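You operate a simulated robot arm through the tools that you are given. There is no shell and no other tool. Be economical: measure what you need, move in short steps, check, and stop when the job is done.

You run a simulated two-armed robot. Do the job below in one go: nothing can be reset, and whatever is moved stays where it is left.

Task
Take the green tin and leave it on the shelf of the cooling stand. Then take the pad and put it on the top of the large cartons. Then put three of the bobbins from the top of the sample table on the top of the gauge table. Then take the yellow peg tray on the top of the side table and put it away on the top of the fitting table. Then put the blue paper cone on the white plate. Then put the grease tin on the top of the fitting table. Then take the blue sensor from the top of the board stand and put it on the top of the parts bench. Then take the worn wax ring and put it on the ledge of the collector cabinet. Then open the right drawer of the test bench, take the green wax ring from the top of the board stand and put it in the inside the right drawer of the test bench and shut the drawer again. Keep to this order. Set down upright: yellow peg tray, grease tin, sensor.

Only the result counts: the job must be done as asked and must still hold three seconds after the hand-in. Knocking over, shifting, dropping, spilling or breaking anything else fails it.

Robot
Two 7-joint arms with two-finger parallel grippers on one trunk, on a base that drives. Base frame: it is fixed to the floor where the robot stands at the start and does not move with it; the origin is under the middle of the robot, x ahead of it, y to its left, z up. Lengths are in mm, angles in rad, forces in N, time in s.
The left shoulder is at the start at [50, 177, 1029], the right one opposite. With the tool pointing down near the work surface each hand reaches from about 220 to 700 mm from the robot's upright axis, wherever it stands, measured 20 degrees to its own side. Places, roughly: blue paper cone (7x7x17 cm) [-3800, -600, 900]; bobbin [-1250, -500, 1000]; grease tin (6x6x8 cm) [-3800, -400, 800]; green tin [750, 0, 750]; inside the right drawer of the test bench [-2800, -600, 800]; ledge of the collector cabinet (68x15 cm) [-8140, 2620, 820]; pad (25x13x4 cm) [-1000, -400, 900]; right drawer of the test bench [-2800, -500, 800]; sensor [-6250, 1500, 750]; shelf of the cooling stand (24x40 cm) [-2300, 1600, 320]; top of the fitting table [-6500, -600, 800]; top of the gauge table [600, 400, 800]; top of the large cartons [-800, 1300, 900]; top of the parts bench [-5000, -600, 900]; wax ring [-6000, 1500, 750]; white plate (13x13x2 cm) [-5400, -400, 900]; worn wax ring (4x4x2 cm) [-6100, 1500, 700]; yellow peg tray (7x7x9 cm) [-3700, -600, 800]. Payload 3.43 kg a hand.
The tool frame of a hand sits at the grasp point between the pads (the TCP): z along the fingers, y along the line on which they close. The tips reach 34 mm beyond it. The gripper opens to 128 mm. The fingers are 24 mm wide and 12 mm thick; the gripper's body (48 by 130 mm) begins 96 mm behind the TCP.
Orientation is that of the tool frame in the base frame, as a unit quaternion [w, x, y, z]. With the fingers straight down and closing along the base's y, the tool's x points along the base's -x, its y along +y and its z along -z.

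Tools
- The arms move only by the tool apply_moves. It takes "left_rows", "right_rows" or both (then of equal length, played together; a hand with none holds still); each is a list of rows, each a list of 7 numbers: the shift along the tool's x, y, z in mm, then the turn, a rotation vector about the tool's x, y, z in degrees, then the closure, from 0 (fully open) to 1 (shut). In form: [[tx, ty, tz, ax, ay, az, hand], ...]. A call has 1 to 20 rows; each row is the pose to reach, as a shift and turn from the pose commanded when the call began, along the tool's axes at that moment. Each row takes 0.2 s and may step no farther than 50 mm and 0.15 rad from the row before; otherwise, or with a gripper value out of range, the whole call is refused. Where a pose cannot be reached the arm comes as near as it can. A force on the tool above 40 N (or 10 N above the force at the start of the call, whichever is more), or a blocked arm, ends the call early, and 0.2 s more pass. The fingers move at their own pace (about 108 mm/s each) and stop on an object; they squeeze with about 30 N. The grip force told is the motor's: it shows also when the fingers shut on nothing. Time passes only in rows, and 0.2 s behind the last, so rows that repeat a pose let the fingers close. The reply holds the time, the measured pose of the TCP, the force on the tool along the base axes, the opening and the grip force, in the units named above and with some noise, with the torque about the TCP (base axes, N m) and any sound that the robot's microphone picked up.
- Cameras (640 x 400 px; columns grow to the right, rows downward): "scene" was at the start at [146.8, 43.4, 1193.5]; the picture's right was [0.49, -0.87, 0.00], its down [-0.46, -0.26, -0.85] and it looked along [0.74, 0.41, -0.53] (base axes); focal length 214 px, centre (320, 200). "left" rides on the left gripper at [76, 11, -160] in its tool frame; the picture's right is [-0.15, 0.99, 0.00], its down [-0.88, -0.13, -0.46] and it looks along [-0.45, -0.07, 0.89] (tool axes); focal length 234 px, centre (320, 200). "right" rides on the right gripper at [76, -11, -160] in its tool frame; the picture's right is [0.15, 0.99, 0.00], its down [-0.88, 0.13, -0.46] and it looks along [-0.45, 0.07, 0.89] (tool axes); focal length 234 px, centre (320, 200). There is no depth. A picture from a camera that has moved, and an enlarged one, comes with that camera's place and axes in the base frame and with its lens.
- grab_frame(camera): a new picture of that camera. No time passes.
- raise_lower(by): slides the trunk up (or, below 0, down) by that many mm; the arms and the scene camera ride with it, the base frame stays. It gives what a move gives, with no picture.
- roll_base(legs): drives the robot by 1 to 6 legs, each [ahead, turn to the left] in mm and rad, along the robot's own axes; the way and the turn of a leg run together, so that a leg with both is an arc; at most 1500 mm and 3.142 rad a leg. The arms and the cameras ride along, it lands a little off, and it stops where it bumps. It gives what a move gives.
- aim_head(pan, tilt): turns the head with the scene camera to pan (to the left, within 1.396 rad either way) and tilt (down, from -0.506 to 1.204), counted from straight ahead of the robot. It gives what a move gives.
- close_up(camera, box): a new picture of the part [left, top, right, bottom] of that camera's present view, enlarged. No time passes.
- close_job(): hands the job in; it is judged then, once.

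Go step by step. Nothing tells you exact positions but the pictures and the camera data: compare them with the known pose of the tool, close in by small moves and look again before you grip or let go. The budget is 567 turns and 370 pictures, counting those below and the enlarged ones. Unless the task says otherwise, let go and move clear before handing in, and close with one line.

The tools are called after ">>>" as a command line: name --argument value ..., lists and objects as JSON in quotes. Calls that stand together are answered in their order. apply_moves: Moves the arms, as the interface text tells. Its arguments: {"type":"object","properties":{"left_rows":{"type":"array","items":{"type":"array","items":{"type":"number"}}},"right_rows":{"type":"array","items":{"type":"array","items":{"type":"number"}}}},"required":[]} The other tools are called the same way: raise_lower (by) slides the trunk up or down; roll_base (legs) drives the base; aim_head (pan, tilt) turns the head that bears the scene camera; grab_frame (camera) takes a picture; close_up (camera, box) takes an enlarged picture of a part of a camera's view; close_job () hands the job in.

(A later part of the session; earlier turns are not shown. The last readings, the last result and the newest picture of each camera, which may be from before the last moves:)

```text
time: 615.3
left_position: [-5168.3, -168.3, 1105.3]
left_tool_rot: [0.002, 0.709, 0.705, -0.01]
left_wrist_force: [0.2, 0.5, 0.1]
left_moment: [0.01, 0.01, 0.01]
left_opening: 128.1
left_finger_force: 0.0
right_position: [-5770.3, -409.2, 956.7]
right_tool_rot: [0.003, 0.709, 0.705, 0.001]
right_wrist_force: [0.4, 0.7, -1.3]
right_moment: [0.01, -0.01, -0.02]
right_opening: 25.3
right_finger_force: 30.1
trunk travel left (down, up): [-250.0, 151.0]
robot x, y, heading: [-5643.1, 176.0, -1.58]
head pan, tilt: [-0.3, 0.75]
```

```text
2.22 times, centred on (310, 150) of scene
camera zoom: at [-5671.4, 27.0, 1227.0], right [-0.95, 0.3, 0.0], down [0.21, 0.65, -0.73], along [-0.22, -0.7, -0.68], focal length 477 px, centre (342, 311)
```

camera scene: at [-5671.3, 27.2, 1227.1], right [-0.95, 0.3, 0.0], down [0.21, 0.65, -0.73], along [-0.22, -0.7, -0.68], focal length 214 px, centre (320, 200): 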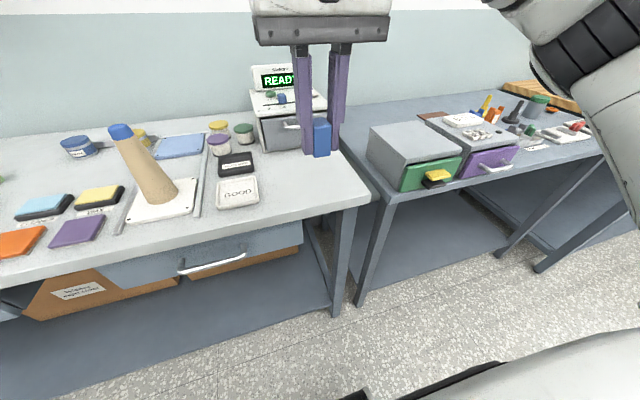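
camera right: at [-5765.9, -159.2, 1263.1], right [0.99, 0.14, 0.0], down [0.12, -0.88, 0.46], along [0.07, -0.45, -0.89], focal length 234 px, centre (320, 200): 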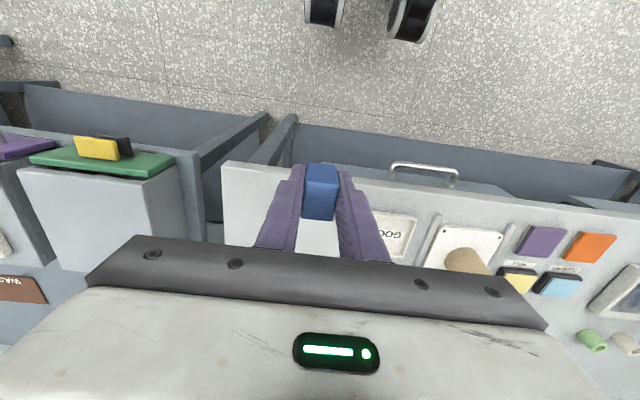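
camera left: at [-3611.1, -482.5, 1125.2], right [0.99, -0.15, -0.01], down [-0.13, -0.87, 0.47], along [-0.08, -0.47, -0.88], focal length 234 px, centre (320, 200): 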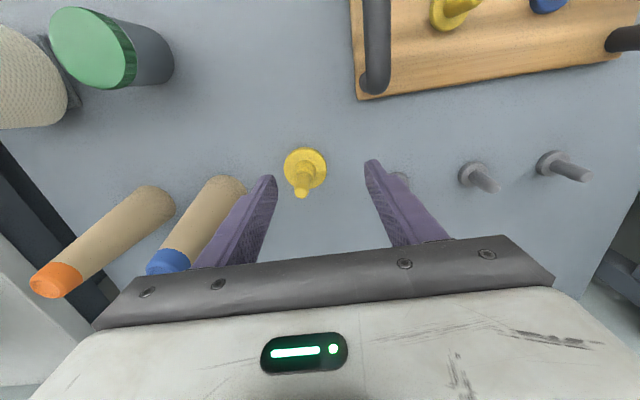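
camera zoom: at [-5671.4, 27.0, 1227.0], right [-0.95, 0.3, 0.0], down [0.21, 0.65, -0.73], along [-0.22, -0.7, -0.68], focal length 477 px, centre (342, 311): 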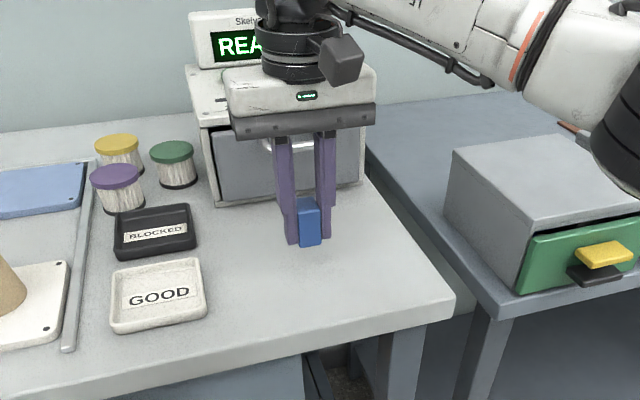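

>>> apply_moves --right_rows '[[0, 0, 20, 0, 0, 0, 1], [0, 0, 32, 0, 0, 0, 1], [0, 0, 36, 0, 0, 0, 1], [0, 0, 39, 0, 0, 0, 1], [0, 0, 42, 0, 0, 0, 1], [0, 0, 45, 0, 0, 0, 1], [0, 0, 48, 0, 0, 0, 1], [0, 0, 51, 0, 0, 0, 1], [0, 0, 54, 0, 0, 0, 1]]'

```text
time: 617.2
left_position: [-5167.6, -168.8, 1105.1]
left_tool_rot: [0.003, 0.709, 0.705, -0.01]
left_wrist_force: [-0.1, 0.2, -0.8]
left_moment: [0.03, 0.0, 0.01]
left_opening: 128.0
left_finger_force: 0.0
right_position: [-5769.4, -410.8, 914.5]
right_tool_rot: [0.01, 0.708, 0.706, -0.003]
right_wrist_force: [-0.3, 6.0, 12.6]
right_moment: [0.32, 0.16, -0.11]
right_opening: 25.2
right_finger_force: 30.4
trunk travel left (down, up): [-250.0, 151.0]
robot x, y, heading: [-5644.9, 180.8, -1.577]
head pan, tilt: [-0.3, 0.75]
stopped in row 9 (right hand): the force on the tool passed its limit at 42 N (the readings are from after the stop); the commanded pose is now the measured one
```

Contact. Relieve and release.

>>> apply_moves --right_rows '[[0, 0, -4, 0, 0.8, 0, 1], [0, 0, -4, 0, 0.8, 0, 0.85], [0, 0, -4, 0, 0.8, 0, 0.75], [0, 0, -4, 0, 0.8, 0, 0.65], [0, 0, -4, 0, 0.8, 0, 0.6], [0, 0, -30, 0, 0.8, 0, 0.6], [0, 0, -70, 0, 0.8, 0, 0.6], [0, 0, -115, 0, 0.8, 0, 0.5], [0, 0, -160, 0, 0.8, 0, 0.5], [40, 0, -180, 0, 0.8, 0, 0.4], [80, 0, -190, 0, 0.8, 0, 0.4], [120, 0, -195, 0, 0.8, 0, 0.4]]'

>>> close_up --camera "scene" --box '[220, 60, 400, 240]'

```text
time: 619.8
left_position: [-5169.1, -167.5, 1103.9]
left_tool_rot: [0.002, 0.709, 0.706, -0.01]
left_wrist_force: [-0.3, 0.7, 0.5]
left_moment: [0.02, 0.01, 0.01]
left_opening: 128.1
left_finger_force: 0.1
right_position: [-5771.7, -287.8, 1105.0]
right_tool_rot: [0.003, 0.709, 0.705, 0.003]
right_wrist_force: [0.2, -0.6, -0.1]
right_moment: [-0.05, -0.01, 0.01]
right_opening: 76.7
right_finger_force: 0.0
trunk travel left (down, up): [-250.0, 151.0]
robot x, y, heading: [-5645.6, 181.6, -1.581]
head pan, tilt: [-0.3, 0.75]
```

```text
2.22 times, centred on (310, 150) of scene
camera zoom: at [-5671.6, 27.6, 1227.1], right [-0.95, 0.3, 0.0], down [0.21, 0.65, -0.73], along [-0.22, -0.7, -0.68], focal length 477 px, centre (342, 311)
```

zoom: 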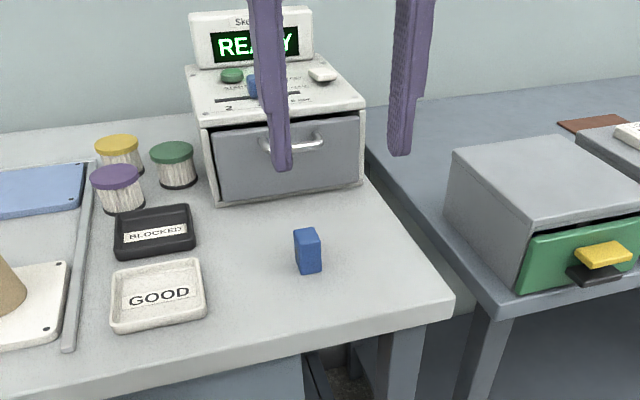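

The sensor stands upright on the parts bench. Now to the board stand's front for the worn wax ring; I'll look closely at both yellow rings.

>>> roll_base --legs '[[-160, 0], [0, -2.106], [695, 0], [0, -1.03], [230, 0]]'

>>> aim_head --pan -0.15 --tilt 0.75

>>> grab_frame --camera "scene"

>>> grab_frame --camera "right"

```text
time: 633.6
left_position: [-6714.7, 1265.7, 1105.3]
left_tool_rot: [-0.009, 0.708, -0.706, -0.003]
left_wrist_force: [0.4, 0.0, -0.5]
left_moment: [-0.02, 0.02, 0.01]
left_opening: 127.9
left_finger_force: 0.0
right_position: [-6112.0, 1390.3, 1104.4]
right_tool_rot: [-0.002, -0.707, 0.708, 0.003]
right_wrist_force: [-0.3, -0.5, 0.0]
right_moment: [-0.02, 0.01, 0.0]
right_opening: 76.9
right_finger_force: 0.0
trunk travel left (down, up): [-250.0, 151.0]
robot x, y, heading: [-6236.8, 920.2, 1.569]
head pan, tilt: [-0.3, 0.75]
```

```text
time: 634.3
left_position: [-6713.4, 1266.2, 1106.0]
left_tool_rot: [-0.009, 0.708, -0.706, -0.003]
left_wrist_force: [0.0, -0.5, 0.5]
left_moment: [0.0, 0.0, 0.01]
left_opening: 127.7
left_finger_force: 0.0
right_position: [-6112.2, 1389.4, 1104.6]
right_tool_rot: [0.002, 0.707, -0.707, -0.002]
right_wrist_force: [-0.4, -0.7, 0.3]
right_moment: [0.02, -0.01, -0.02]
right_opening: 76.8
right_finger_force: 0.0
trunk travel left (down, up): [-250.0, 151.0]
robot x, y, heading: [-6233.5, 924.4, 1.569]
head pan, tilt: [-0.15, 0.75]
```

```text
217 pictures are left
camera scene: at [-6224.0, 1074.9, 1227.1], right [0.99, -0.15, 0.0], down [-0.1, -0.67, -0.73], along [0.11, 0.72, -0.68], focal length 214 px, centre (320, 200)
```

scene: 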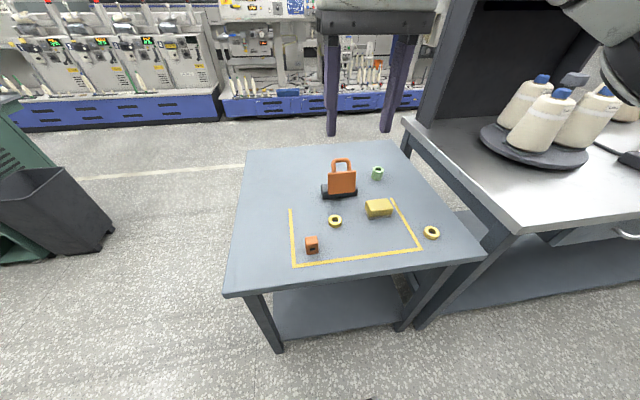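

```text
216 pictures are left
camera right: at [-6100.2, 1313.7, 1265.4], right [-0.99, -0.15, 0.01], down [-0.13, 0.88, 0.46], along [-0.07, 0.45, -0.89], focal length 234 px, centre (320, 200)
```

right: 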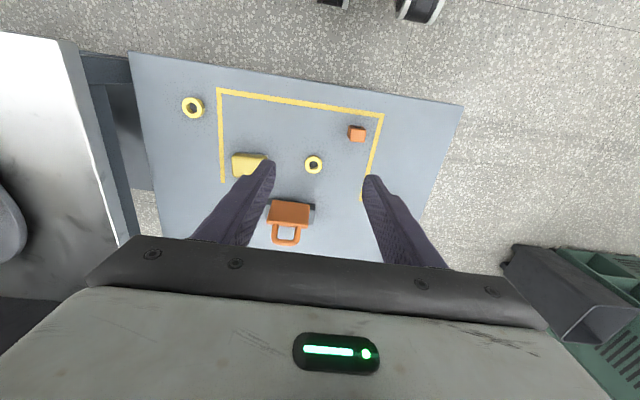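

>>> close_up --camera "right" --box '[295, 148, 335, 180]'

>>> close_up --camera "right" --box '[172, 92, 212, 124]'

>>> close_up --camera "scene" --box '[315, 205, 355, 235]'

>>> close_up --camera "scene" --box '[412, 217, 452, 247]'

```text
12.50 times, centred on (315, 164) of right
camera zoom: at [-6100.2, 1313.7, 1265.4], right [-0.99, -0.15, 0.01], down [-0.13, 0.88, 0.46], along [-0.07, 0.45, -0.89], focal length 2927 px, centre (382, 650)
```

zoom: 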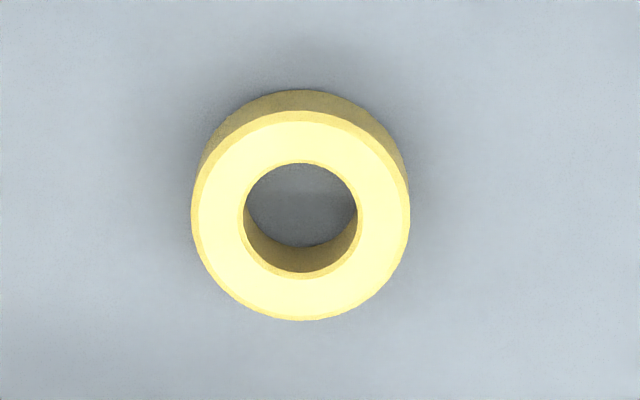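

```text
12.50 times, centred on (192, 108) of right
camera zoom: at [-6100.2, 1313.7, 1265.4], right [-0.99, -0.15, 0.01], down [-0.13, 0.88, 0.46], along [-0.07, 0.45, -0.89], focal length 2927 px, centre (1920, 1350)
```

zoom: 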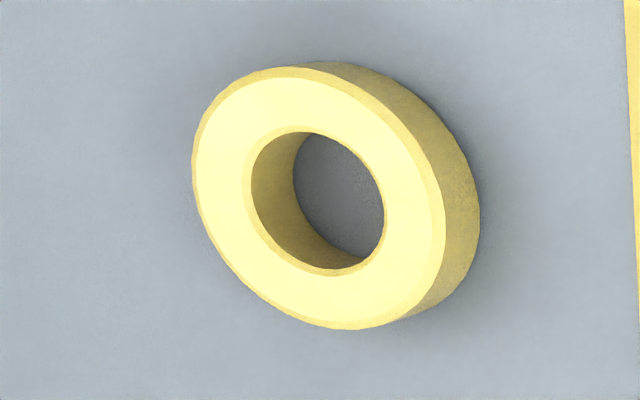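

```text
13.33 times, centred on (335, 220) of scene
camera zoom: at [-6224.0, 1074.9, 1227.1], right [0.99, -0.15, 0.0], down [-0.1, -0.67, -0.73], along [0.11, 0.72, -0.68], focal length 2860 px, centre (120, -67)
```

zoom: 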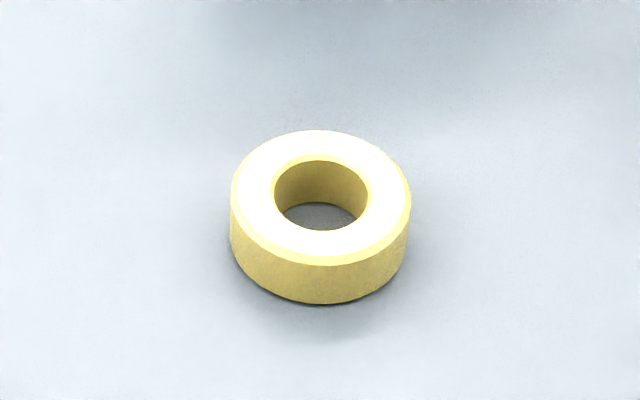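

```text
13.33 times, centred on (432, 232) of scene
camera zoom: at [-6224.0, 1074.9, 1227.1], right [0.99, -0.15, 0.0], down [-0.1, -0.67, -0.73], along [0.11, 0.72, -0.68], focal length 2860 px, centre (-1173, -227)
```

zoom: 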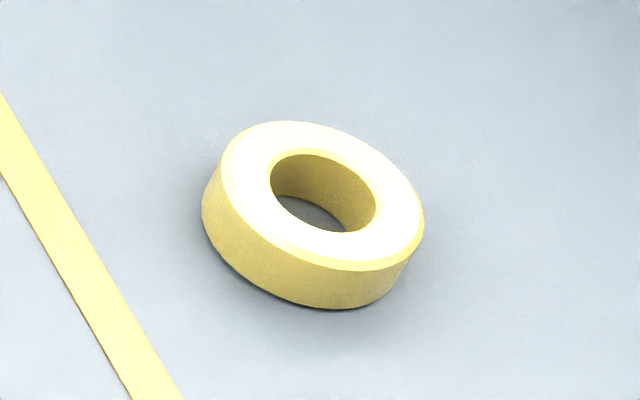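

Rings look alike; the listed place [-6100,1500] for the worn one matches the ring inside the marked zone at [-6115,1486]. I go above it.

>>> apply_moves --right_rows '[[-20, 1, 40, 0, 0, 0, 0.4], [-40, 1, 80, 0, 0, 0, 0.4], [-60, 2, 120, 0, 0, 0, 0.4], [-80, 3, 160, 0, 0, 0, 0.4], [-97, 3, 205, 0, 0, 0, 0.4], [-97, 3, 245, 0, 0, 0, 0.4]]'

>>> grab_frame --camera "right"

>>> close_up --camera "scene" --box '[240, 90, 420, 260]'

```text
time: 635.7
left_position: [-6713.7, 1266.1, 1106.1]
left_tool_rot: [-0.009, 0.707, -0.707, -0.004]
left_wrist_force: [0.1, 0.1, -0.1]
left_moment: [0.03, 0.01, -0.01]
left_opening: 128.0
left_finger_force: 0.1
right_position: [-6117.3, 1487.8, 858.1]
right_tool_rot: [0.002, 0.707, -0.707, -0.003]
right_wrist_force: [-0.8, 0.7, 0.1]
right_moment: [0.01, 0.01, 0.01]
right_opening: 76.8
right_finger_force: 0.1
trunk travel left (down, up): [-250.0, 151.0]
robot x, y, heading: [-6235.7, 922.0, 1.565]
head pan, tilt: [-0.15, 0.75]
```

```text
211 pictures are left
camera right: at [-6104.7, 1411.4, 1019.4], right [-0.99, -0.15, 0.01], down [-0.13, 0.88, 0.46], along [-0.07, 0.45, -0.89], focal length 234 px, centre (320, 200)
```

right: 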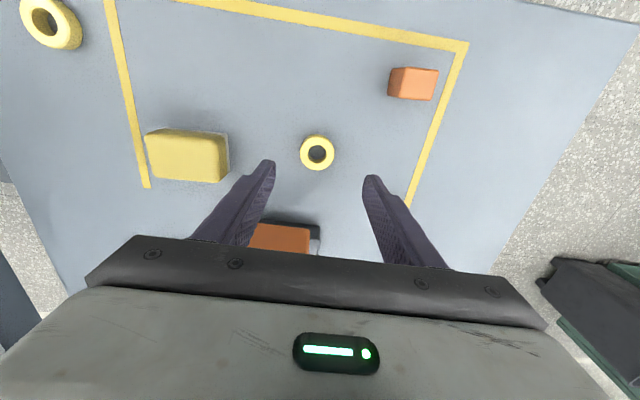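

```text
2.35 times, centred on (330, 175) of scene
camera zoom: at [-6223.9, 1075.1, 1227.1], right [0.99, -0.15, 0.0], down [-0.1, -0.67, -0.73], along [0.11, 0.72, -0.68], focal length 505 px, centre (296, 259)
```

zoom: 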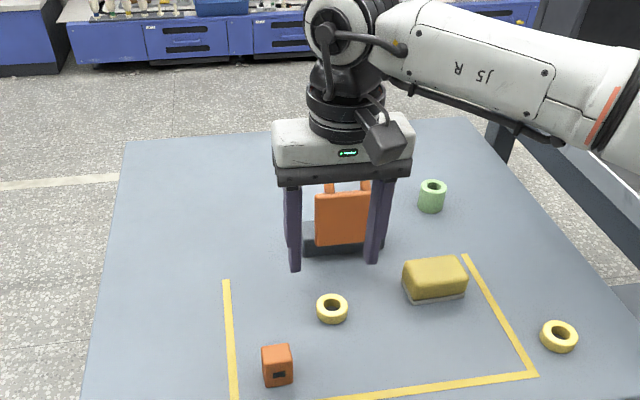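

Aligned; lowering and gripping the ring.

>>> apply_moves --right_rows '[[0, -4, 35, 0, 0, 0, 0.45], [0, -4, 65, 0, 0, 0, 0.45], [0, -4, 80, 0, 0, 0, 0.45], [0, -4, 84, 0, 0, 0, 0.45], [0, -4, 84, 0, 0, 0, 0.8], [0, -4, 84, 0, 0, 0, 1], [0, -4, 84, 0, 0, 0, 1], [0, -4, 84, 0, 0, 0, 1]]'

>>> close_up --camera "scene" --box '[240, 90, 420, 260]'

```text
time: 637.5
left_position: [-6713.5, 1265.3, 1105.4]
left_tool_rot: [-0.009, 0.708, -0.706, -0.004]
left_wrist_force: [-0.2, -0.6, 0.0]
left_moment: [-0.01, 0.02, -0.03]
left_opening: 128.1
left_finger_force: 0.1
right_position: [-6113.3, 1486.8, 774.9]
right_tool_rot: [0.003, 0.707, -0.707, -0.003]
right_wrist_force: [-1.4, -0.3, 0.6]
right_moment: [-0.02, 0.0, -0.01]
right_opening: 38.5
right_finger_force: 29.7
trunk travel left (down, up): [-250.0, 151.0]
robot x, y, heading: [-6234.0, 925.4, 1.564]
head pan, tilt: [-0.15, 0.75]
```

```text
2.35 times, centred on (330, 175) of scene
camera zoom: at [-6224.1, 1075.0, 1227.1], right [0.99, -0.15, 0.0], down [-0.1, -0.67, -0.73], along [0.11, 0.72, -0.68], focal length 505 px, centre (296, 259)
```

zoom: 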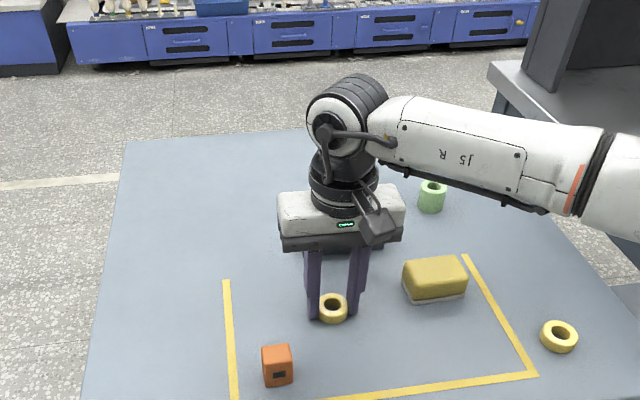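

Ring gripped. I lift it, retract, and go look for the collector cabinet.

>>> apply_moves --right_rows '[[0, 0, -30, 0, 0, 0, 1], [0, 0, -75, 0, 0, 0, 1], [0, 0, -120, 0, 0, 0, 1], [0, 0, -165, 0, 0, 0, 1], [0, 0, -210, 0, 0, 0, 1], [20, 0, -250, 0, 0, 0, 1], [50, 0, -285, 0, 0, 0, 1], [90, 0, -310, 0, 0, 0, 1], [130, 0, -320, 0, 0, 0, 1]]'

>>> roll_base --legs '[[-200, 0], [0, 1.575], [650, 0], [0, -0.7]]'

>>> aim_head --pan 0.0 --tilt 0.3

>>> grab_frame --camera "scene"

```text
time: 639.5
left_position: [-6714.2, 1265.2, 1106.5]
left_tool_rot: [-0.01, 0.708, -0.707, -0.003]
left_wrist_force: [0.2, 1.2, 0.4]
left_moment: [-0.03, 0.0, -0.03]
left_opening: 128.0
left_finger_force: 0.1
right_position: [-6110.9, 1355.5, 1095.6]
right_tool_rot: [-0.002, -0.706, 0.708, 0.002]
right_wrist_force: [-0.4, -0.4, -0.7]
right_moment: [0.01, -0.02, -0.02]
right_opening: 38.2
right_finger_force: 29.9
trunk travel left (down, up): [-250.0, 151.0]
robot x, y, heading: [-6235.7, 925.3, 1.571]
head pan, tilt: [-0.15, 0.75]
```

```text
time: 650.0
left_position: [-7452.5, 586.0, 1105.6]
left_tool_rot: [-0.006, 0.939, -0.344, -0.007]
left_wrist_force: [0.1, -0.2, -0.1]
left_moment: [-0.01, -0.03, 0.01]
left_opening: 128.1
left_finger_force: 0.1
right_position: [-7132.2, 1104.8, 1094.6]
right_tool_rot: [0.003, 0.938, -0.345, -0.002]
right_wrist_force: [-0.3, 0.3, 0.1]
right_moment: [-0.02, -0.01, 0.02]
right_opening: 38.2
right_finger_force: 30.4
trunk travel left (down, up): [-250.0, 151.0]
robot x, y, heading: [-6885.9, 725.1, 2.439]
head pan, tilt: [-0.15, 0.75]
```

```text
time: 650.9
left_position: [-7454.3, 585.1, 1105.3]
left_tool_rot: [-0.007, 0.939, -0.345, -0.007]
left_wrist_force: [0.1, 0.5, -0.3]
left_moment: [0.0, 0.01, 0.02]
left_opening: 128.1
left_finger_force: 0.1
right_position: [-7132.7, 1103.7, 1095.5]
right_tool_rot: [0.003, 0.939, -0.345, -0.001]
right_wrist_force: [-0.1, -0.1, 0.0]
right_moment: [0.02, 0.0, 0.01]
right_opening: 38.3
right_finger_force: 29.4
trunk travel left (down, up): [-250.0, 151.0]
robot x, y, heading: [-6883.2, 728.1, 2.433]
head pan, tilt: [0.0, 0.3]
```

```text
208 pictures are left
camera scene: at [-7008.3, 833.7, 1267.3], right [0.65, 0.76, 0.0], down [0.23, -0.19, -0.96], along [-0.73, 0.62, -0.3], focal length 214 px, centre (320, 200)
```

scene: 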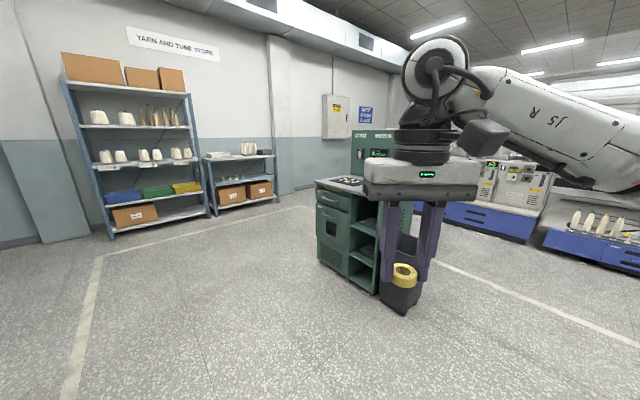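

>>> close_up --camera "scene" --box '[290, 110, 450, 310]'

>>> roll_base --legs '[[0, -0.2], [700, 0]]'

>>> aim_head --pan 0.2 --tilt 0.4

>>> grab_frame --camera "scene"

```text
2.00 times, centred on (370, 210) of scene
camera zoom: at [-7008.3, 833.7, 1267.3], right [0.65, 0.76, 0.0], down [0.23, -0.19, -0.96], along [-0.73, 0.62, -0.3], focal length 429 px, centre (220, 180)
```

zoom: 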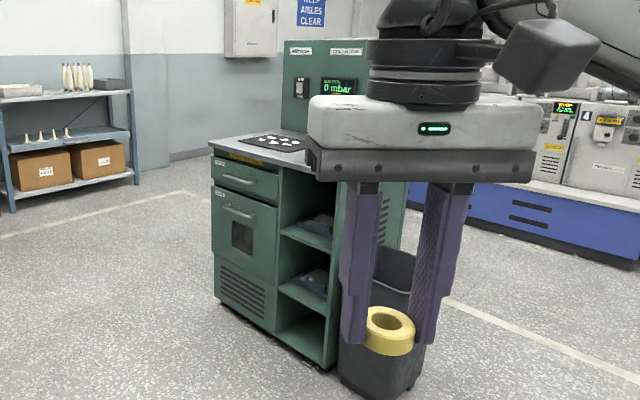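

```text
time: 655.5
left_position: [-7901.0, 1259.3, 1106.0]
left_tool_rot: [-0.007, 0.898, -0.439, -0.005]
left_wrist_force: [-0.4, 0.7, 0.4]
left_moment: [0.03, -0.03, 0.02]
left_opening: 128.1
left_finger_force: 0.0
right_position: [-7482.3, 1700.8, 1094.6]
right_tool_rot: [0.003, 0.898, -0.44, -0.002]
right_wrist_force: [0.1, 0.9, -1.0]
right_moment: [-0.02, 0.0, -0.01]
right_opening: 38.4
right_finger_force: 30.6
trunk travel left (down, up): [-250.0, 151.0]
robot x, y, heading: [-7312.3, 1282.6, 2.228]
head pan, tilt: [0.0, 0.3]
```

```text
time: 656.2
left_position: [-7901.9, 1259.9, 1105.5]
left_tool_rot: [-0.008, 0.898, -0.439, -0.006]
left_wrist_force: [1.2, 0.2, -0.4]
left_moment: [-0.02, -0.02, -0.02]
left_opening: 128.2
left_finger_force: 0.0
right_position: [-7481.5, 1701.5, 1095.2]
right_tool_rot: [0.003, 0.898, -0.44, -0.001]
right_wrist_force: [1.0, -0.4, -0.4]
right_moment: [0.01, 0.02, 0.0]
right_opening: 38.2
right_finger_force: 29.9
trunk travel left (down, up): [-250.0, 151.0]
robot x, y, heading: [-7312.2, 1278.2, 2.225]
head pan, tilt: [0.201, 0.4]
```

```text
206 pictures are left
camera scene: at [-7427.9, 1397.4, 1258.2], right [0.65, 0.76, 0.0], down [0.29, -0.25, -0.92], along [-0.7, 0.6, -0.39], focal length 214 px, centre (320, 200)
```

scene: 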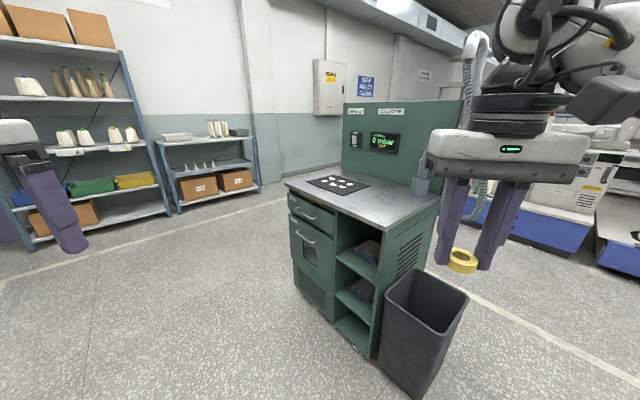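

The green machine with the "mbar" display looks like the collector cabinet; the ledge at [-8140,2620,820] would be at its rear. I go round to its north-east to see.

>>> roll_base --legs '[[0, -0.843], [1400, 0], [0, 1.5]]'

>>> aim_head --pan 0.1 --tilt 0.4

>>> grab_frame --camera "scene"

```text
time: 669.0
left_position: [-7510.0, 2279.7, 1105.0]
left_tool_rot: [-0.006, 0.992, -0.13, -0.007]
left_wrist_force: [0.3, 0.1, -0.8]
left_moment: [0.02, -0.02, 0.04]
left_opening: 127.9
left_finger_force: 0.0
right_position: [-7442.1, 2885.4, 1094.5]
right_tool_rot: [0.003, 0.992, -0.13, -0.001]
right_wrist_force: [-0.6, 0.1, 0.3]
right_moment: [0.02, 0.01, -0.01]
right_opening: 38.0
right_finger_force: 30.0
trunk travel left (down, up): [-250.0, 151.0]
robot x, y, heading: [-7055.3, 2654.1, 2.875]
head pan, tilt: [0.201, 0.4]
```

```text
time: 669.7
left_position: [-7509.6, 2278.8, 1105.3]
left_tool_rot: [-0.005, 0.992, -0.129, -0.008]
left_wrist_force: [0.8, 0.3, 1.4]
left_moment: [0.0, 0.01, -0.02]
left_opening: 127.9
left_finger_force: 0.1
right_position: [-7443.3, 2885.0, 1094.5]
right_tool_rot: [0.004, 0.992, -0.13, 0.0]
right_wrist_force: [0.1, -0.1, -0.9]
right_moment: [0.01, 0.0, 0.01]
right_opening: 37.8
right_finger_force: 30.0
trunk travel left (down, up): [-250.0, 151.0]
robot x, y, heading: [-7060.6, 2656.4, 2.879]
head pan, tilt: [0.099, 0.4]
```

```text
205 pictures are left
camera scene: at [-7216.1, 2686.5, 1258.2], right [0.16, 0.99, 0.0], down [0.38, -0.06, -0.92], along [-0.91, 0.15, -0.39], focal length 214 px, centre (320, 200)
```

scene: 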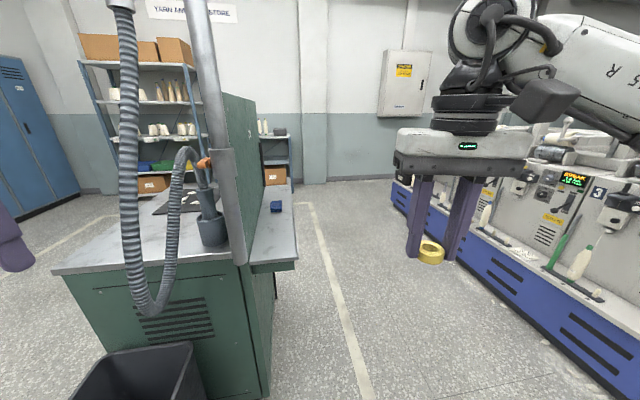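

The ledge is on the cabinet's north side, y 2545–2695, with a blue item in its middle. I go to its north side and face south.

>>> roll_base --legs '[[0, -0.525], [981, 0], [0, 2.358]]'

>>> aim_head --pan -0.1 --tilt 0.55

>>> grab_frame --camera "scene"

```text
time: 681.9
left_position: [-7263.2, 3018.5, 1105.2]
left_tool_rot: [0.003, 0.699, 0.715, -0.01]
left_wrist_force: [0.2, 0.1, 0.3]
left_moment: [-0.02, -0.02, 0.02]
left_opening: 128.0
left_finger_force: 0.1
right_position: [-7862.6, 2914.9, 1094.7]
right_tool_rot: [0.003, 0.7, 0.715, 0.002]
right_wrist_force: [-0.7, -0.4, -0.6]
right_moment: [-0.02, 0.02, 0.02]
right_opening: 38.3
right_finger_force: 30.2
trunk travel left (down, up): [-250.0, 151.0]
robot x, y, heading: [-7747.6, 3350.2, -1.552]
head pan, tilt: [0.099, 0.4]
```

```text
time: 682.6
left_position: [-7262.4, 3018.6, 1105.3]
left_tool_rot: [0.004, 0.7, 0.714, -0.009]
left_wrist_force: [-0.6, -0.2, 0.1]
left_moment: [0.03, 0.0, -0.01]
left_opening: 128.0
left_finger_force: 0.0
right_position: [-7863.4, 2913.8, 1094.9]
right_tool_rot: [0.002, 0.699, 0.715, 0.002]
right_wrist_force: [0.1, -0.9, 0.0]
right_moment: [0.0, -0.03, 0.02]
right_opening: 38.2
right_finger_force: 29.6
trunk travel left (down, up): [-250.0, 151.0]
robot x, y, heading: [-7748.5, 3353.1, -1.549]
head pan, tilt: [-0.099, 0.55]
```

```text
204 pictures are left
camera scene: at [-7754.7, 3190.5, 1244.5], right [-1.0, 0.08, 0.0], down [0.04, 0.52, -0.85], along [-0.07, -0.85, -0.52], focal length 214 px, centre (320, 200)
```

scene: 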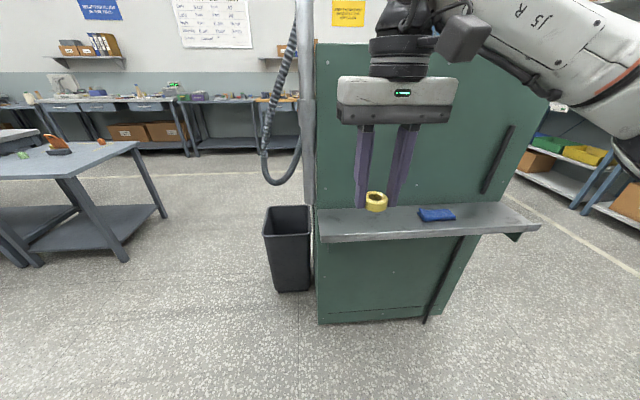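

The ledge spans x -7800..-8500, y 2564..2710. I advance and bring the ring over [-7905,2637].

>>> roll_base --legs '[[160, 0]]'

>>> aim_head --pan -0.2 --tilt 0.75

>>> apply_moves --right_rows '[[-20, -10, 20, 0, 0, 0, 1], [-50, -20, 45, 0, 0, 0, 1], [-80, -30, 75, 0, 0, 0, 1], [-112, -42, 105, 0, 0, 0, 1], [-112, -42, 145, 0, 0, 0, 1], [-112, -42, 175, 0, 0, 0, 1]]'

>>> grab_frame --camera "scene"

>>> grab_frame --camera "right"

```text
time: 684.0
left_position: [-7260.4, 2855.8, 1104.5]
left_tool_rot: [0.003, 0.7, 0.714, -0.01]
left_wrist_force: [0.0, -0.6, 0.4]
left_moment: [0.05, -0.03, 0.01]
left_opening: 128.4
left_finger_force: 0.1
right_position: [-7860.6, 2752.3, 1094.7]
right_tool_rot: [0.002, 0.7, 0.714, 0.003]
right_wrist_force: [1.2, -0.5, 1.1]
right_moment: [0.04, 0.03, -0.06]
right_opening: 38.0
right_finger_force: 30.1
trunk travel left (down, up): [-250.0, 151.0]
robot x, y, heading: [-7746.1, 3186.1, -1.55]
head pan, tilt: [-0.099, 0.55]
```

```text
time: 684.8
left_position: [-7259.1, 2856.0, 1105.0]
left_tool_rot: [0.003, 0.7, 0.714, -0.009]
left_wrist_force: [0.2, -0.4, 0.5]
left_moment: [-0.01, -0.03, -0.01]
left_opening: 128.2
left_finger_force: 0.1
right_position: [-7860.0, 2751.4, 1095.2]
right_tool_rot: [0.003, 0.7, 0.715, 0.002]
right_wrist_force: [0.1, 0.2, 0.8]
right_moment: [-0.02, 0.05, 0.01]
right_opening: 38.1
right_finger_force: 30.0
trunk travel left (down, up): [-250.0, 151.0]
robot x, y, heading: [-7746.2, 3186.7, -1.551]
head pan, tilt: [-0.201, 0.75]
```

```text
time: 686.2
left_position: [-7258.7, 2856.0, 1105.6]
left_tool_rot: [0.003, 0.699, 0.715, -0.01]
left_wrist_force: [0.7, 0.2, 0.3]
left_moment: [0.02, 0.0, -0.01]
left_opening: 128.0
left_finger_force: 0.0
right_position: [-7899.3, 2638.1, 919.3]
right_tool_rot: [0.002, 0.699, 0.715, 0.003]
right_wrist_force: [0.2, -0.2, -0.1]
right_moment: [-0.02, 0.01, -0.01]
right_opening: 38.1
right_finger_force: 29.9
trunk travel left (down, up): [-250.0, 151.0]
robot x, y, heading: [-7744.5, 3186.1, -1.558]
head pan, tilt: [-0.201, 0.75]
```

```text
203 pictures are left
camera scene: at [-7759.8, 3036.8, 1227.1], right [-0.98, 0.18, 0.0], down [0.12, 0.67, -0.73], along [-0.13, -0.72, -0.68], focal length 214 px, centre (320, 200)
```

scene: 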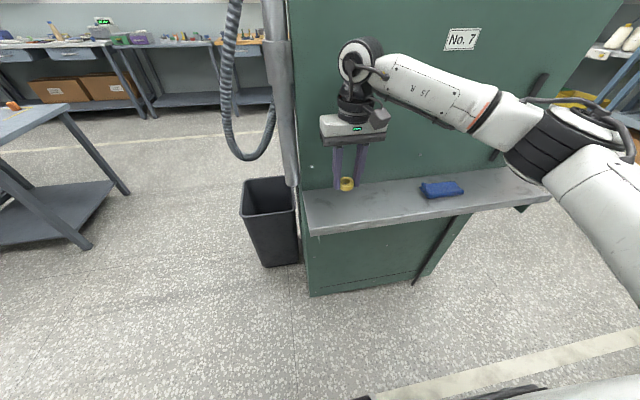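

```text
202 pictures are left
camera right: at [-7913.3, 2714.6, 1080.4], right [0.99, 0.17, 0.01], down [0.15, -0.88, 0.46], along [0.08, -0.45, -0.89], focal length 234 px, centre (320, 200)
```

right: 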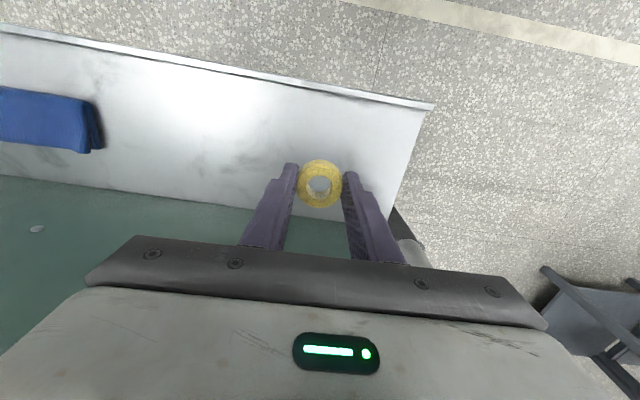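

The landing point is mid-ledge. Lowering to contact.

>>> apply_moves --right_rows '[[0, 0, 30, 0, 0, 0, 1], [0, 0, 45, 0, 0, 0, 1], [0, 0, 52, 0, 0, 0, 1], [0, 0, 56, 0, 0, 0, 1], [0, 0, 59, 0, 0, 0, 1], [0, 0, 62, 0, 0, 0, 1], [0, 0, 65, 0, 0, 0, 1], [0, 0, 68, 0, 0, 0, 1], [0, 0, 71, 0, 0, 0, 1], [0, 0, 74, 0, 0, 0, 1]]'

```text
time: 688.4
left_position: [-7259.4, 2859.6, 1105.1]
left_tool_rot: [0.004, 0.7, 0.714, -0.01]
left_wrist_force: [0.4, 0.7, -0.1]
left_moment: [0.03, 0.01, -0.01]
left_opening: 128.4
left_finger_force: 0.1
right_position: [-7898.7, 2639.9, 849.4]
right_tool_rot: [0.006, 0.701, 0.714, 0.001]
right_wrist_force: [-4.4, 0.9, 24.9]
right_moment: [0.22, 0.37, -0.01]
right_opening: 38.1
right_finger_force: 30.5
trunk travel left (down, up): [-250.0, 151.0]
robot x, y, heading: [-7744.6, 3191.0, -1.556]
head pan, tilt: [-0.201, 0.75]
```

>>> apply_moves --right_rows '[[0, 0, -6, 0, 0, 0, 1], [0, 0, -6, 0, 0, 0, 0.6], [0, 0, -6, 0, 0, 0, 0.5], [0, 0, -6, 0, 0, 0, 0.45], [0, 0, -30, 0, 0, 0, 0.45], [0, 0, -75, 0, 0, 0, 0.4], [0, 0, -120, 0, 0, 0, 0.4], [0, 0, -165, 0, 0, 0, 0.4], [30, 0, -200, 0, 0, 0, 0.4], [70, 0, -225, 0, 0, 0, 0.4], [110, 0, -240, 0, 0, 0, 0.4]]'

>>> close_up --camera "scene" --box '[260, 100, 500, 250]'

```text
time: 690.8
left_position: [-7259.2, 2856.5, 1105.6]
left_tool_rot: [0.004, 0.7, 0.714, -0.009]
left_wrist_force: [1.2, 1.2, -0.4]
left_moment: [-0.03, -0.04, 0.0]
left_opening: 127.8
left_finger_force: 0.0
right_position: [-7903.5, 2750.5, 1086.7]
right_tool_rot: [0.002, 0.7, 0.714, 0.003]
right_wrist_force: [-0.3, 0.6, -0.7]
right_moment: [0.03, 0.0, -0.02]
right_opening: 76.8
right_finger_force: 0.0
trunk travel left (down, up): [-250.0, 151.0]
robot x, y, heading: [-7745.4, 3188.8, -1.55]
head pan, tilt: [-0.201, 0.75]
```

```text
2.67 times, centred on (380, 175) of scene
camera zoom: at [-7759.8, 3037.4, 1227.1], right [-0.98, 0.18, 0.0], down [0.12, 0.67, -0.73], along [-0.13, -0.72, -0.68], focal length 572 px, centre (160, 267)
```

zoom: 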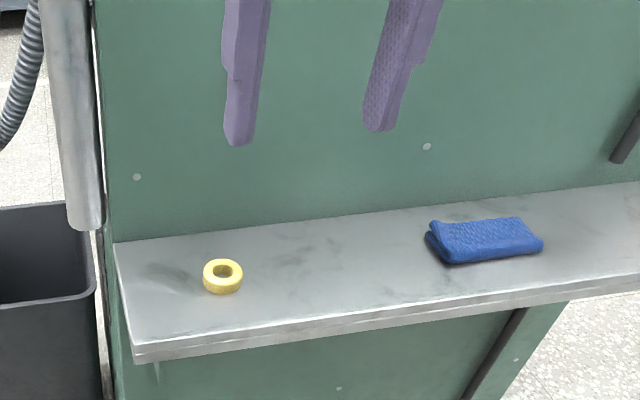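

The worn ring lies on the ledge. Last part: the test bench's right drawer. I drive back round and along the aisle to x≈-2900.

>>> roll_base --legs '[[-170, 0], [0, 0.8], [1000, 0], [0, -0.77], [1500, 0], [490, 0]]'

```text
time: 710.7
left_position: [-6455.1, 363.0, 1104.9]
left_tool_rot: [0.003, 0.691, 0.723, -0.009]
left_wrist_force: [0.5, 0.1, 0.5]
left_moment: [0.04, 0.0, -0.01]
left_opening: 128.2
left_finger_force: 0.2
right_position: [-7096.2, 242.4, 1085.2]
right_tool_rot: [0.003, 0.691, 0.723, 0.002]
right_wrist_force: [0.0, 0.3, -0.6]
right_moment: [0.03, -0.04, 0.01]
right_opening: 76.9
right_finger_force: 0.0
trunk travel left (down, up): [-250.0, 151.0]
robot x, y, heading: [-6948.6, 685.3, -1.527]
head pan, tilt: [-0.201, 0.75]
```

>>> roll_base --legs '[[0, 1.446], [1500, 0], [1500, 0], [1000, 0], [0, -1.49]]'

>>> aim_head --pan 0.0 --tilt 0.5

>>> grab_frame --camera "scene"

```text
time: 737.0
left_position: [-2502.7, -12.7, 1106.2]
left_tool_rot: [0.003, 0.703, 0.711, -0.009]
left_wrist_force: [0.3, 0.1, -0.7]
left_moment: [0.03, -0.04, -0.03]
left_opening: 127.9
left_finger_force: 0.1
right_position: [-3146.4, -111.7, 1085.2]
right_tool_rot: [0.003, 0.703, 0.711, 0.003]
right_wrist_force: [-0.5, 0.4, -0.3]
right_moment: [-0.04, -0.03, -0.02]
right_opening: 76.7
right_finger_force: 0.1
trunk travel left (down, up): [-250.0, 151.0]
robot x, y, heading: [-2984.9, 326.0, -1.563]
head pan, tilt: [-0.201, 0.75]
```

```text
time: 737.8
left_position: [-2503.1, -11.9, 1105.6]
left_tool_rot: [0.003, 0.703, 0.711, -0.009]
left_wrist_force: [0.5, 0.4, -0.7]
left_moment: [0.0, 0.03, -0.03]
left_opening: 128.2
left_finger_force: 0.1
right_position: [-3146.2, -111.5, 1084.9]
right_tool_rot: [0.003, 0.703, 0.711, 0.002]
right_wrist_force: [0.5, -0.1, -0.2]
right_moment: [0.0, 0.04, -0.01]
right_opening: 76.4
right_finger_force: 0.0
trunk travel left (down, up): [-250.0, 151.0]
robot x, y, heading: [-2980.2, 326.1, -1.563]
head pan, tilt: [0.0, 0.499]
```

```text
200 pictures are left
camera scene: at [-2983.7, 164.0, 1249.0], right [-1.0, -0.01, 0.0], down [0.0, 0.48, -0.88], along [0.01, -0.88, -0.48], focal length 214 px, centre (320, 200)
```

scene: 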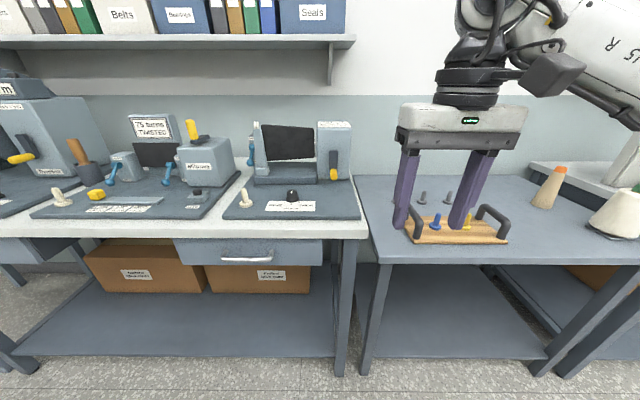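

>>> close_up --camera "scene" --box '[160, 200, 380, 290]'

```text
2.91 times, centred on (270, 245) of scene
camera zoom: at [-2983.7, 164.0, 1249.0], right [-1.0, -0.01, 0.0], down [0.0, 0.48, -0.88], along [0.01, -0.88, -0.48], focal length 624 px, centre (466, 69)
```

zoom: 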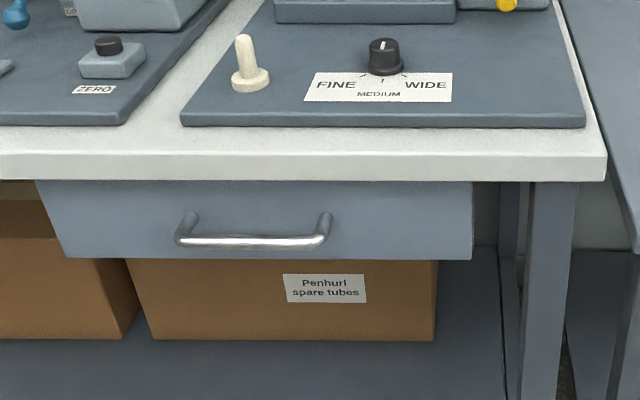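

I see the drawer with a bar handle at about [-2808,-290,815]. I re-stand so the handle is before the right hand, then turn the gripper horizontal with its fingers closing vertically.

>>> roll_base --legs '[[0, 1.563], [290, 0], [0, -1.57]]'

>>> apply_moves --right_rows '[[3, 5, 15, -4, -4, 4, 0.4], [6, 10, 30, -8, -8, 8, 0.4], [9, 15, 45, -12, -12, 12, 0.4], [12, 20, 60, -16, -16, 16, 0.4], [15, 25, 75, -20, -20, 20, 0.4], [15, 25, 90, -24, -24, 24, 0.4], [15, 25, 105, -28, -28, 28, 0.4], [15, 25, 120, -32, -32, 32, 0.4], [15, 25, 135, -36, -36, 36, 0.4], [15, 25, 150, -40, -40, 40, 0.4], [15, 25, 160, -44, -44, 44, 0.4], [15, 25, 170, -48, -48, 48, 0.4], [15, 25, 180, -52, -52, 52, 0.4], [15, 25, 190, -56, -56, 56, 0.4], [15, 25, 200, -60, -60, 60, 0.4], [15, 25, 200, -64, -64, 64, 0.4], [15, 25, 200, -69.3, -69.3, 69.3, 0.4]]'

>>> aim_head --pan -0.2 --tilt 0.6

>>> grab_frame --camera "scene"

```text
time: 747.4
left_position: [-2218.3, -22.7, 1104.5]
left_tool_rot: [0.004, 0.709, 0.705, -0.01]
left_wrist_force: [0.2, 0.6, 0.4]
left_moment: [-0.03, -0.01, 0.02]
left_opening: 128.1
left_finger_force: 0.0
right_position: [-2862.9, -111.6, 1084.2]
right_tool_rot: [0.003, 0.711, 0.704, 0.002]
right_wrist_force: [0.3, 0.2, -0.2]
right_moment: [0.02, -0.04, -0.01]
right_opening: 76.5
right_finger_force: 0.2
trunk travel left (down, up): [-250.0, 151.0]
robot x, y, heading: [-2694.3, 322.4, -1.581]
head pan, tilt: [0.0, 0.499]
```

```text
refused: row 17 steps farther than a row can; nothing moved
```

```text
time: 748.1
left_position: [-2217.5, -23.8, 1105.2]
left_tool_rot: [0.004, 0.71, 0.705, -0.01]
left_wrist_force: [-1.2, 0.4, 0.8]
left_moment: [-0.01, 0.0, -0.03]
left_opening: 128.1
left_finger_force: 0.1
right_position: [-2863.3, -110.2, 1085.4]
right_tool_rot: [0.003, 0.71, 0.704, 0.003]
right_wrist_force: [-0.6, -0.7, -0.2]
right_moment: [-0.04, -0.01, 0.01]
right_opening: 76.8
right_finger_force: 0.0
trunk travel left (down, up): [-250.0, 151.0]
robot x, y, heading: [-2695.8, 321.7, -1.578]
head pan, tilt: [-0.201, 0.6]
```

```text
198 pictures are left
camera scene: at [-2713.2, 166.4, 1240.0], right [-0.98, 0.21, 0.0], down [0.12, 0.55, -0.83], along [-0.17, -0.81, -0.56], focal length 214 px, centre (320, 200)
```

scene: 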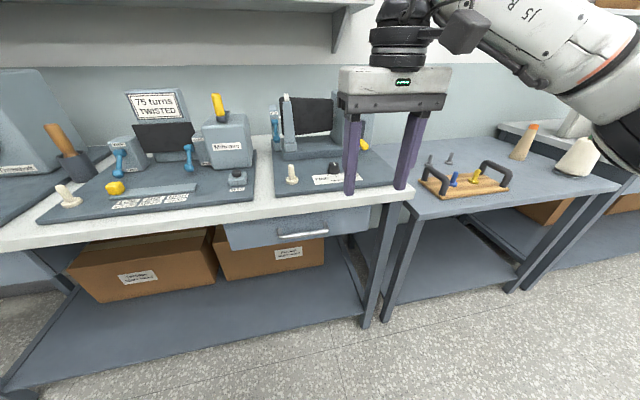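

Refined by two views: the handle bar is at about [-2758,-314,787], bench top z≈868. I back off a little and turn the gripper horizontal while lowering.

>>> roll_base --legs '[[-100, 0]]'

>>> apply_moves --right_rows '[[-8, 6, 16, -4.1, -4.1, 4.1, 0.4], [-16, 12, 32, -8.2, -8.2, 8.2, 0.4], [-24, 18, 48, -12.3, -12.3, 12.3, 0.4], [-32, 24, 64, -16.4, -16.4, 16.4, 0.4], [-40, 30, 80, -20.5, -20.5, 20.5, 0.4], [-48, 36, 96, -24.6, -24.6, 24.6, 0.4], [-56, 42, 112, -28.7, -28.7, 28.7, 0.4], [-64, 48, 128, -32.8, -32.8, 32.8, 0.4], [-72, 54, 144, -36.9, -36.9, 36.9, 0.4], [-80, 60, 160, -41, -41, 41, 0.4], [-88, 66, 176, -45.1, -45.1, 45.1, 0.4], [-96, 72, 192, -49.2, -49.2, 49.2, 0.4], [-104, 78, 208, -53.3, -53.3, 53.3, 0.4], [-112, 84, 224, -57.4, -57.4, 57.4, 0.4], [-120, 90, 240, -61.5, -61.5, 61.5, 0.4], [-128, 96, 256, -65.6, -65.6, 65.6, 0.4], [-136, 105, 272, -69.3, -69.3, 69.3, 0.4]]'

>>> grab_frame --camera "scene"

>>> grab_frame --camera "right"

```text
time: 749.3
left_position: [-2217.2, 77.7, 1106.6]
left_tool_rot: [0.004, 0.71, 0.705, -0.011]
left_wrist_force: [0.4, 0.1, 0.6]
left_moment: [-0.03, 0.03, 0.01]
left_opening: 128.1
left_finger_force: 0.1
right_position: [-2862.6, -10.9, 1085.7]
right_tool_rot: [0.003, 0.711, 0.704, 0.003]
right_wrist_force: [-0.4, -0.2, -0.3]
right_moment: [-0.02, 0.0, -0.01]
right_opening: 76.8
right_finger_force: 0.0
trunk travel left (down, up): [-250.0, 151.0]
robot x, y, heading: [-2691.3, 426.0, -1.58]
head pan, tilt: [-0.201, 0.6]
```

```text
time: 752.9
left_position: [-2215.9, 76.9, 1105.6]
left_tool_rot: [0.002, 0.71, 0.705, -0.01]
left_wrist_force: [0.6, 0.3, 0.7]
left_moment: [0.01, -0.03, 0.01]
left_opening: 128.2
left_finger_force: 0.0
right_position: [-2806.8, -106.2, 907.6]
right_tool_rot: [0.529, 0.802, 0.276, 0.008]
right_wrist_force: [1.0, 0.0, -0.7]
right_moment: [0.03, 0.0, 0.03]
right_opening: 76.8
right_finger_force: 0.1
right hand out of reach, approached as far as the arm can: row 12, 13, 14, 15, 16, 17
trunk travel left (down, up): [-250.0, 151.0]
robot x, y, heading: [-2689.6, 420.9, -1.581]
head pan, tilt: [-0.201, 0.6]
```

```text
197 pictures are left
camera scene: at [-2712.2, 266.3, 1239.9], right [-0.98, 0.21, 0.0], down [0.12, 0.55, -0.83], along [-0.17, -0.81, -0.56], focal length 214 px, centre (320, 200)
```

scene: 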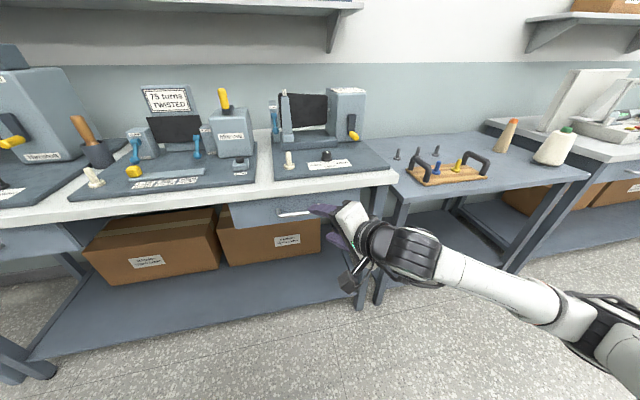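

```text
196 pictures are left
camera right: at [-2797.6, 65.3, 949.1], right [0.55, -0.22, 0.8], down [-0.83, -0.05, 0.56], along [-0.08, -0.97, -0.21], focal length 234 px, centre (320, 200)
```

right: 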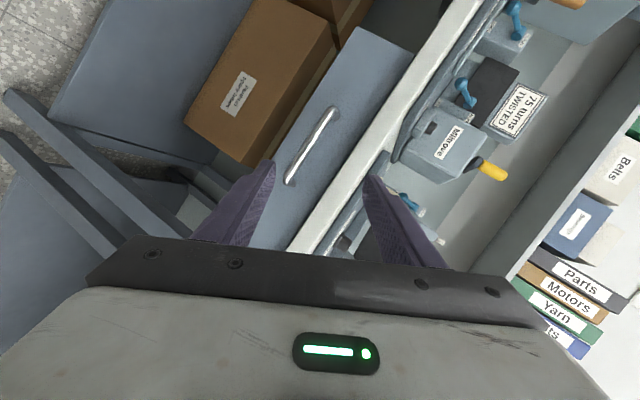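

The wrist runs into a limit in this rotation sense, so I undo it to try the opposite sense.

>>> apply_moves --right_rows '[[0, 0, -10, 4.2, 4.2, -4.2, 0.4], [0, 0, -20, 8.4, 8.4, -8.4, 0.4], [0, 0, -30, 12.6, 12.6, -12.6, 0.4], [0, 0, -40, 16.8, 16.8, -16.8, 0.4], [0, 0, -50, 21, 21, -21, 0.4], [0, 0, -60, 25.2, 25.2, -25.2, 0.4], [0, 0, -60, 29.4, 29.4, -29.4, 0.4], [0, 0, -60, 33.6, 33.6, -33.6, 0.4], [0, 0, -60, 37.8, 37.8, -37.8, 0.4], [0, 0, -60, 42, 42, -42, 0.4], [0, 0, -60, 46.2, 46.2, -46.2, 0.4]]'

```text
time: 755.3
left_position: [-2215.9, 77.5, 1105.5]
left_tool_rot: [0.003, 0.71, 0.704, -0.01]
left_wrist_force: [0.2, -0.4, -0.4]
left_moment: [0.04, 0.02, 0.02]
left_opening: 128.0
left_finger_force: 0.1
right_position: [-2828.7, -56.1, 935.3]
right_tool_rot: [0.006, 0.705, 0.709, 0.005]
right_wrist_force: [0.2, 0.0, -0.2]
right_moment: [-0.02, 0.02, -0.01]
right_opening: 76.7
right_finger_force: 0.0
trunk travel left (down, up): [-250.0, 151.0]
robot x, y, heading: [-2691.4, 424.4, -1.578]
head pan, tilt: [-0.201, 0.6]
```

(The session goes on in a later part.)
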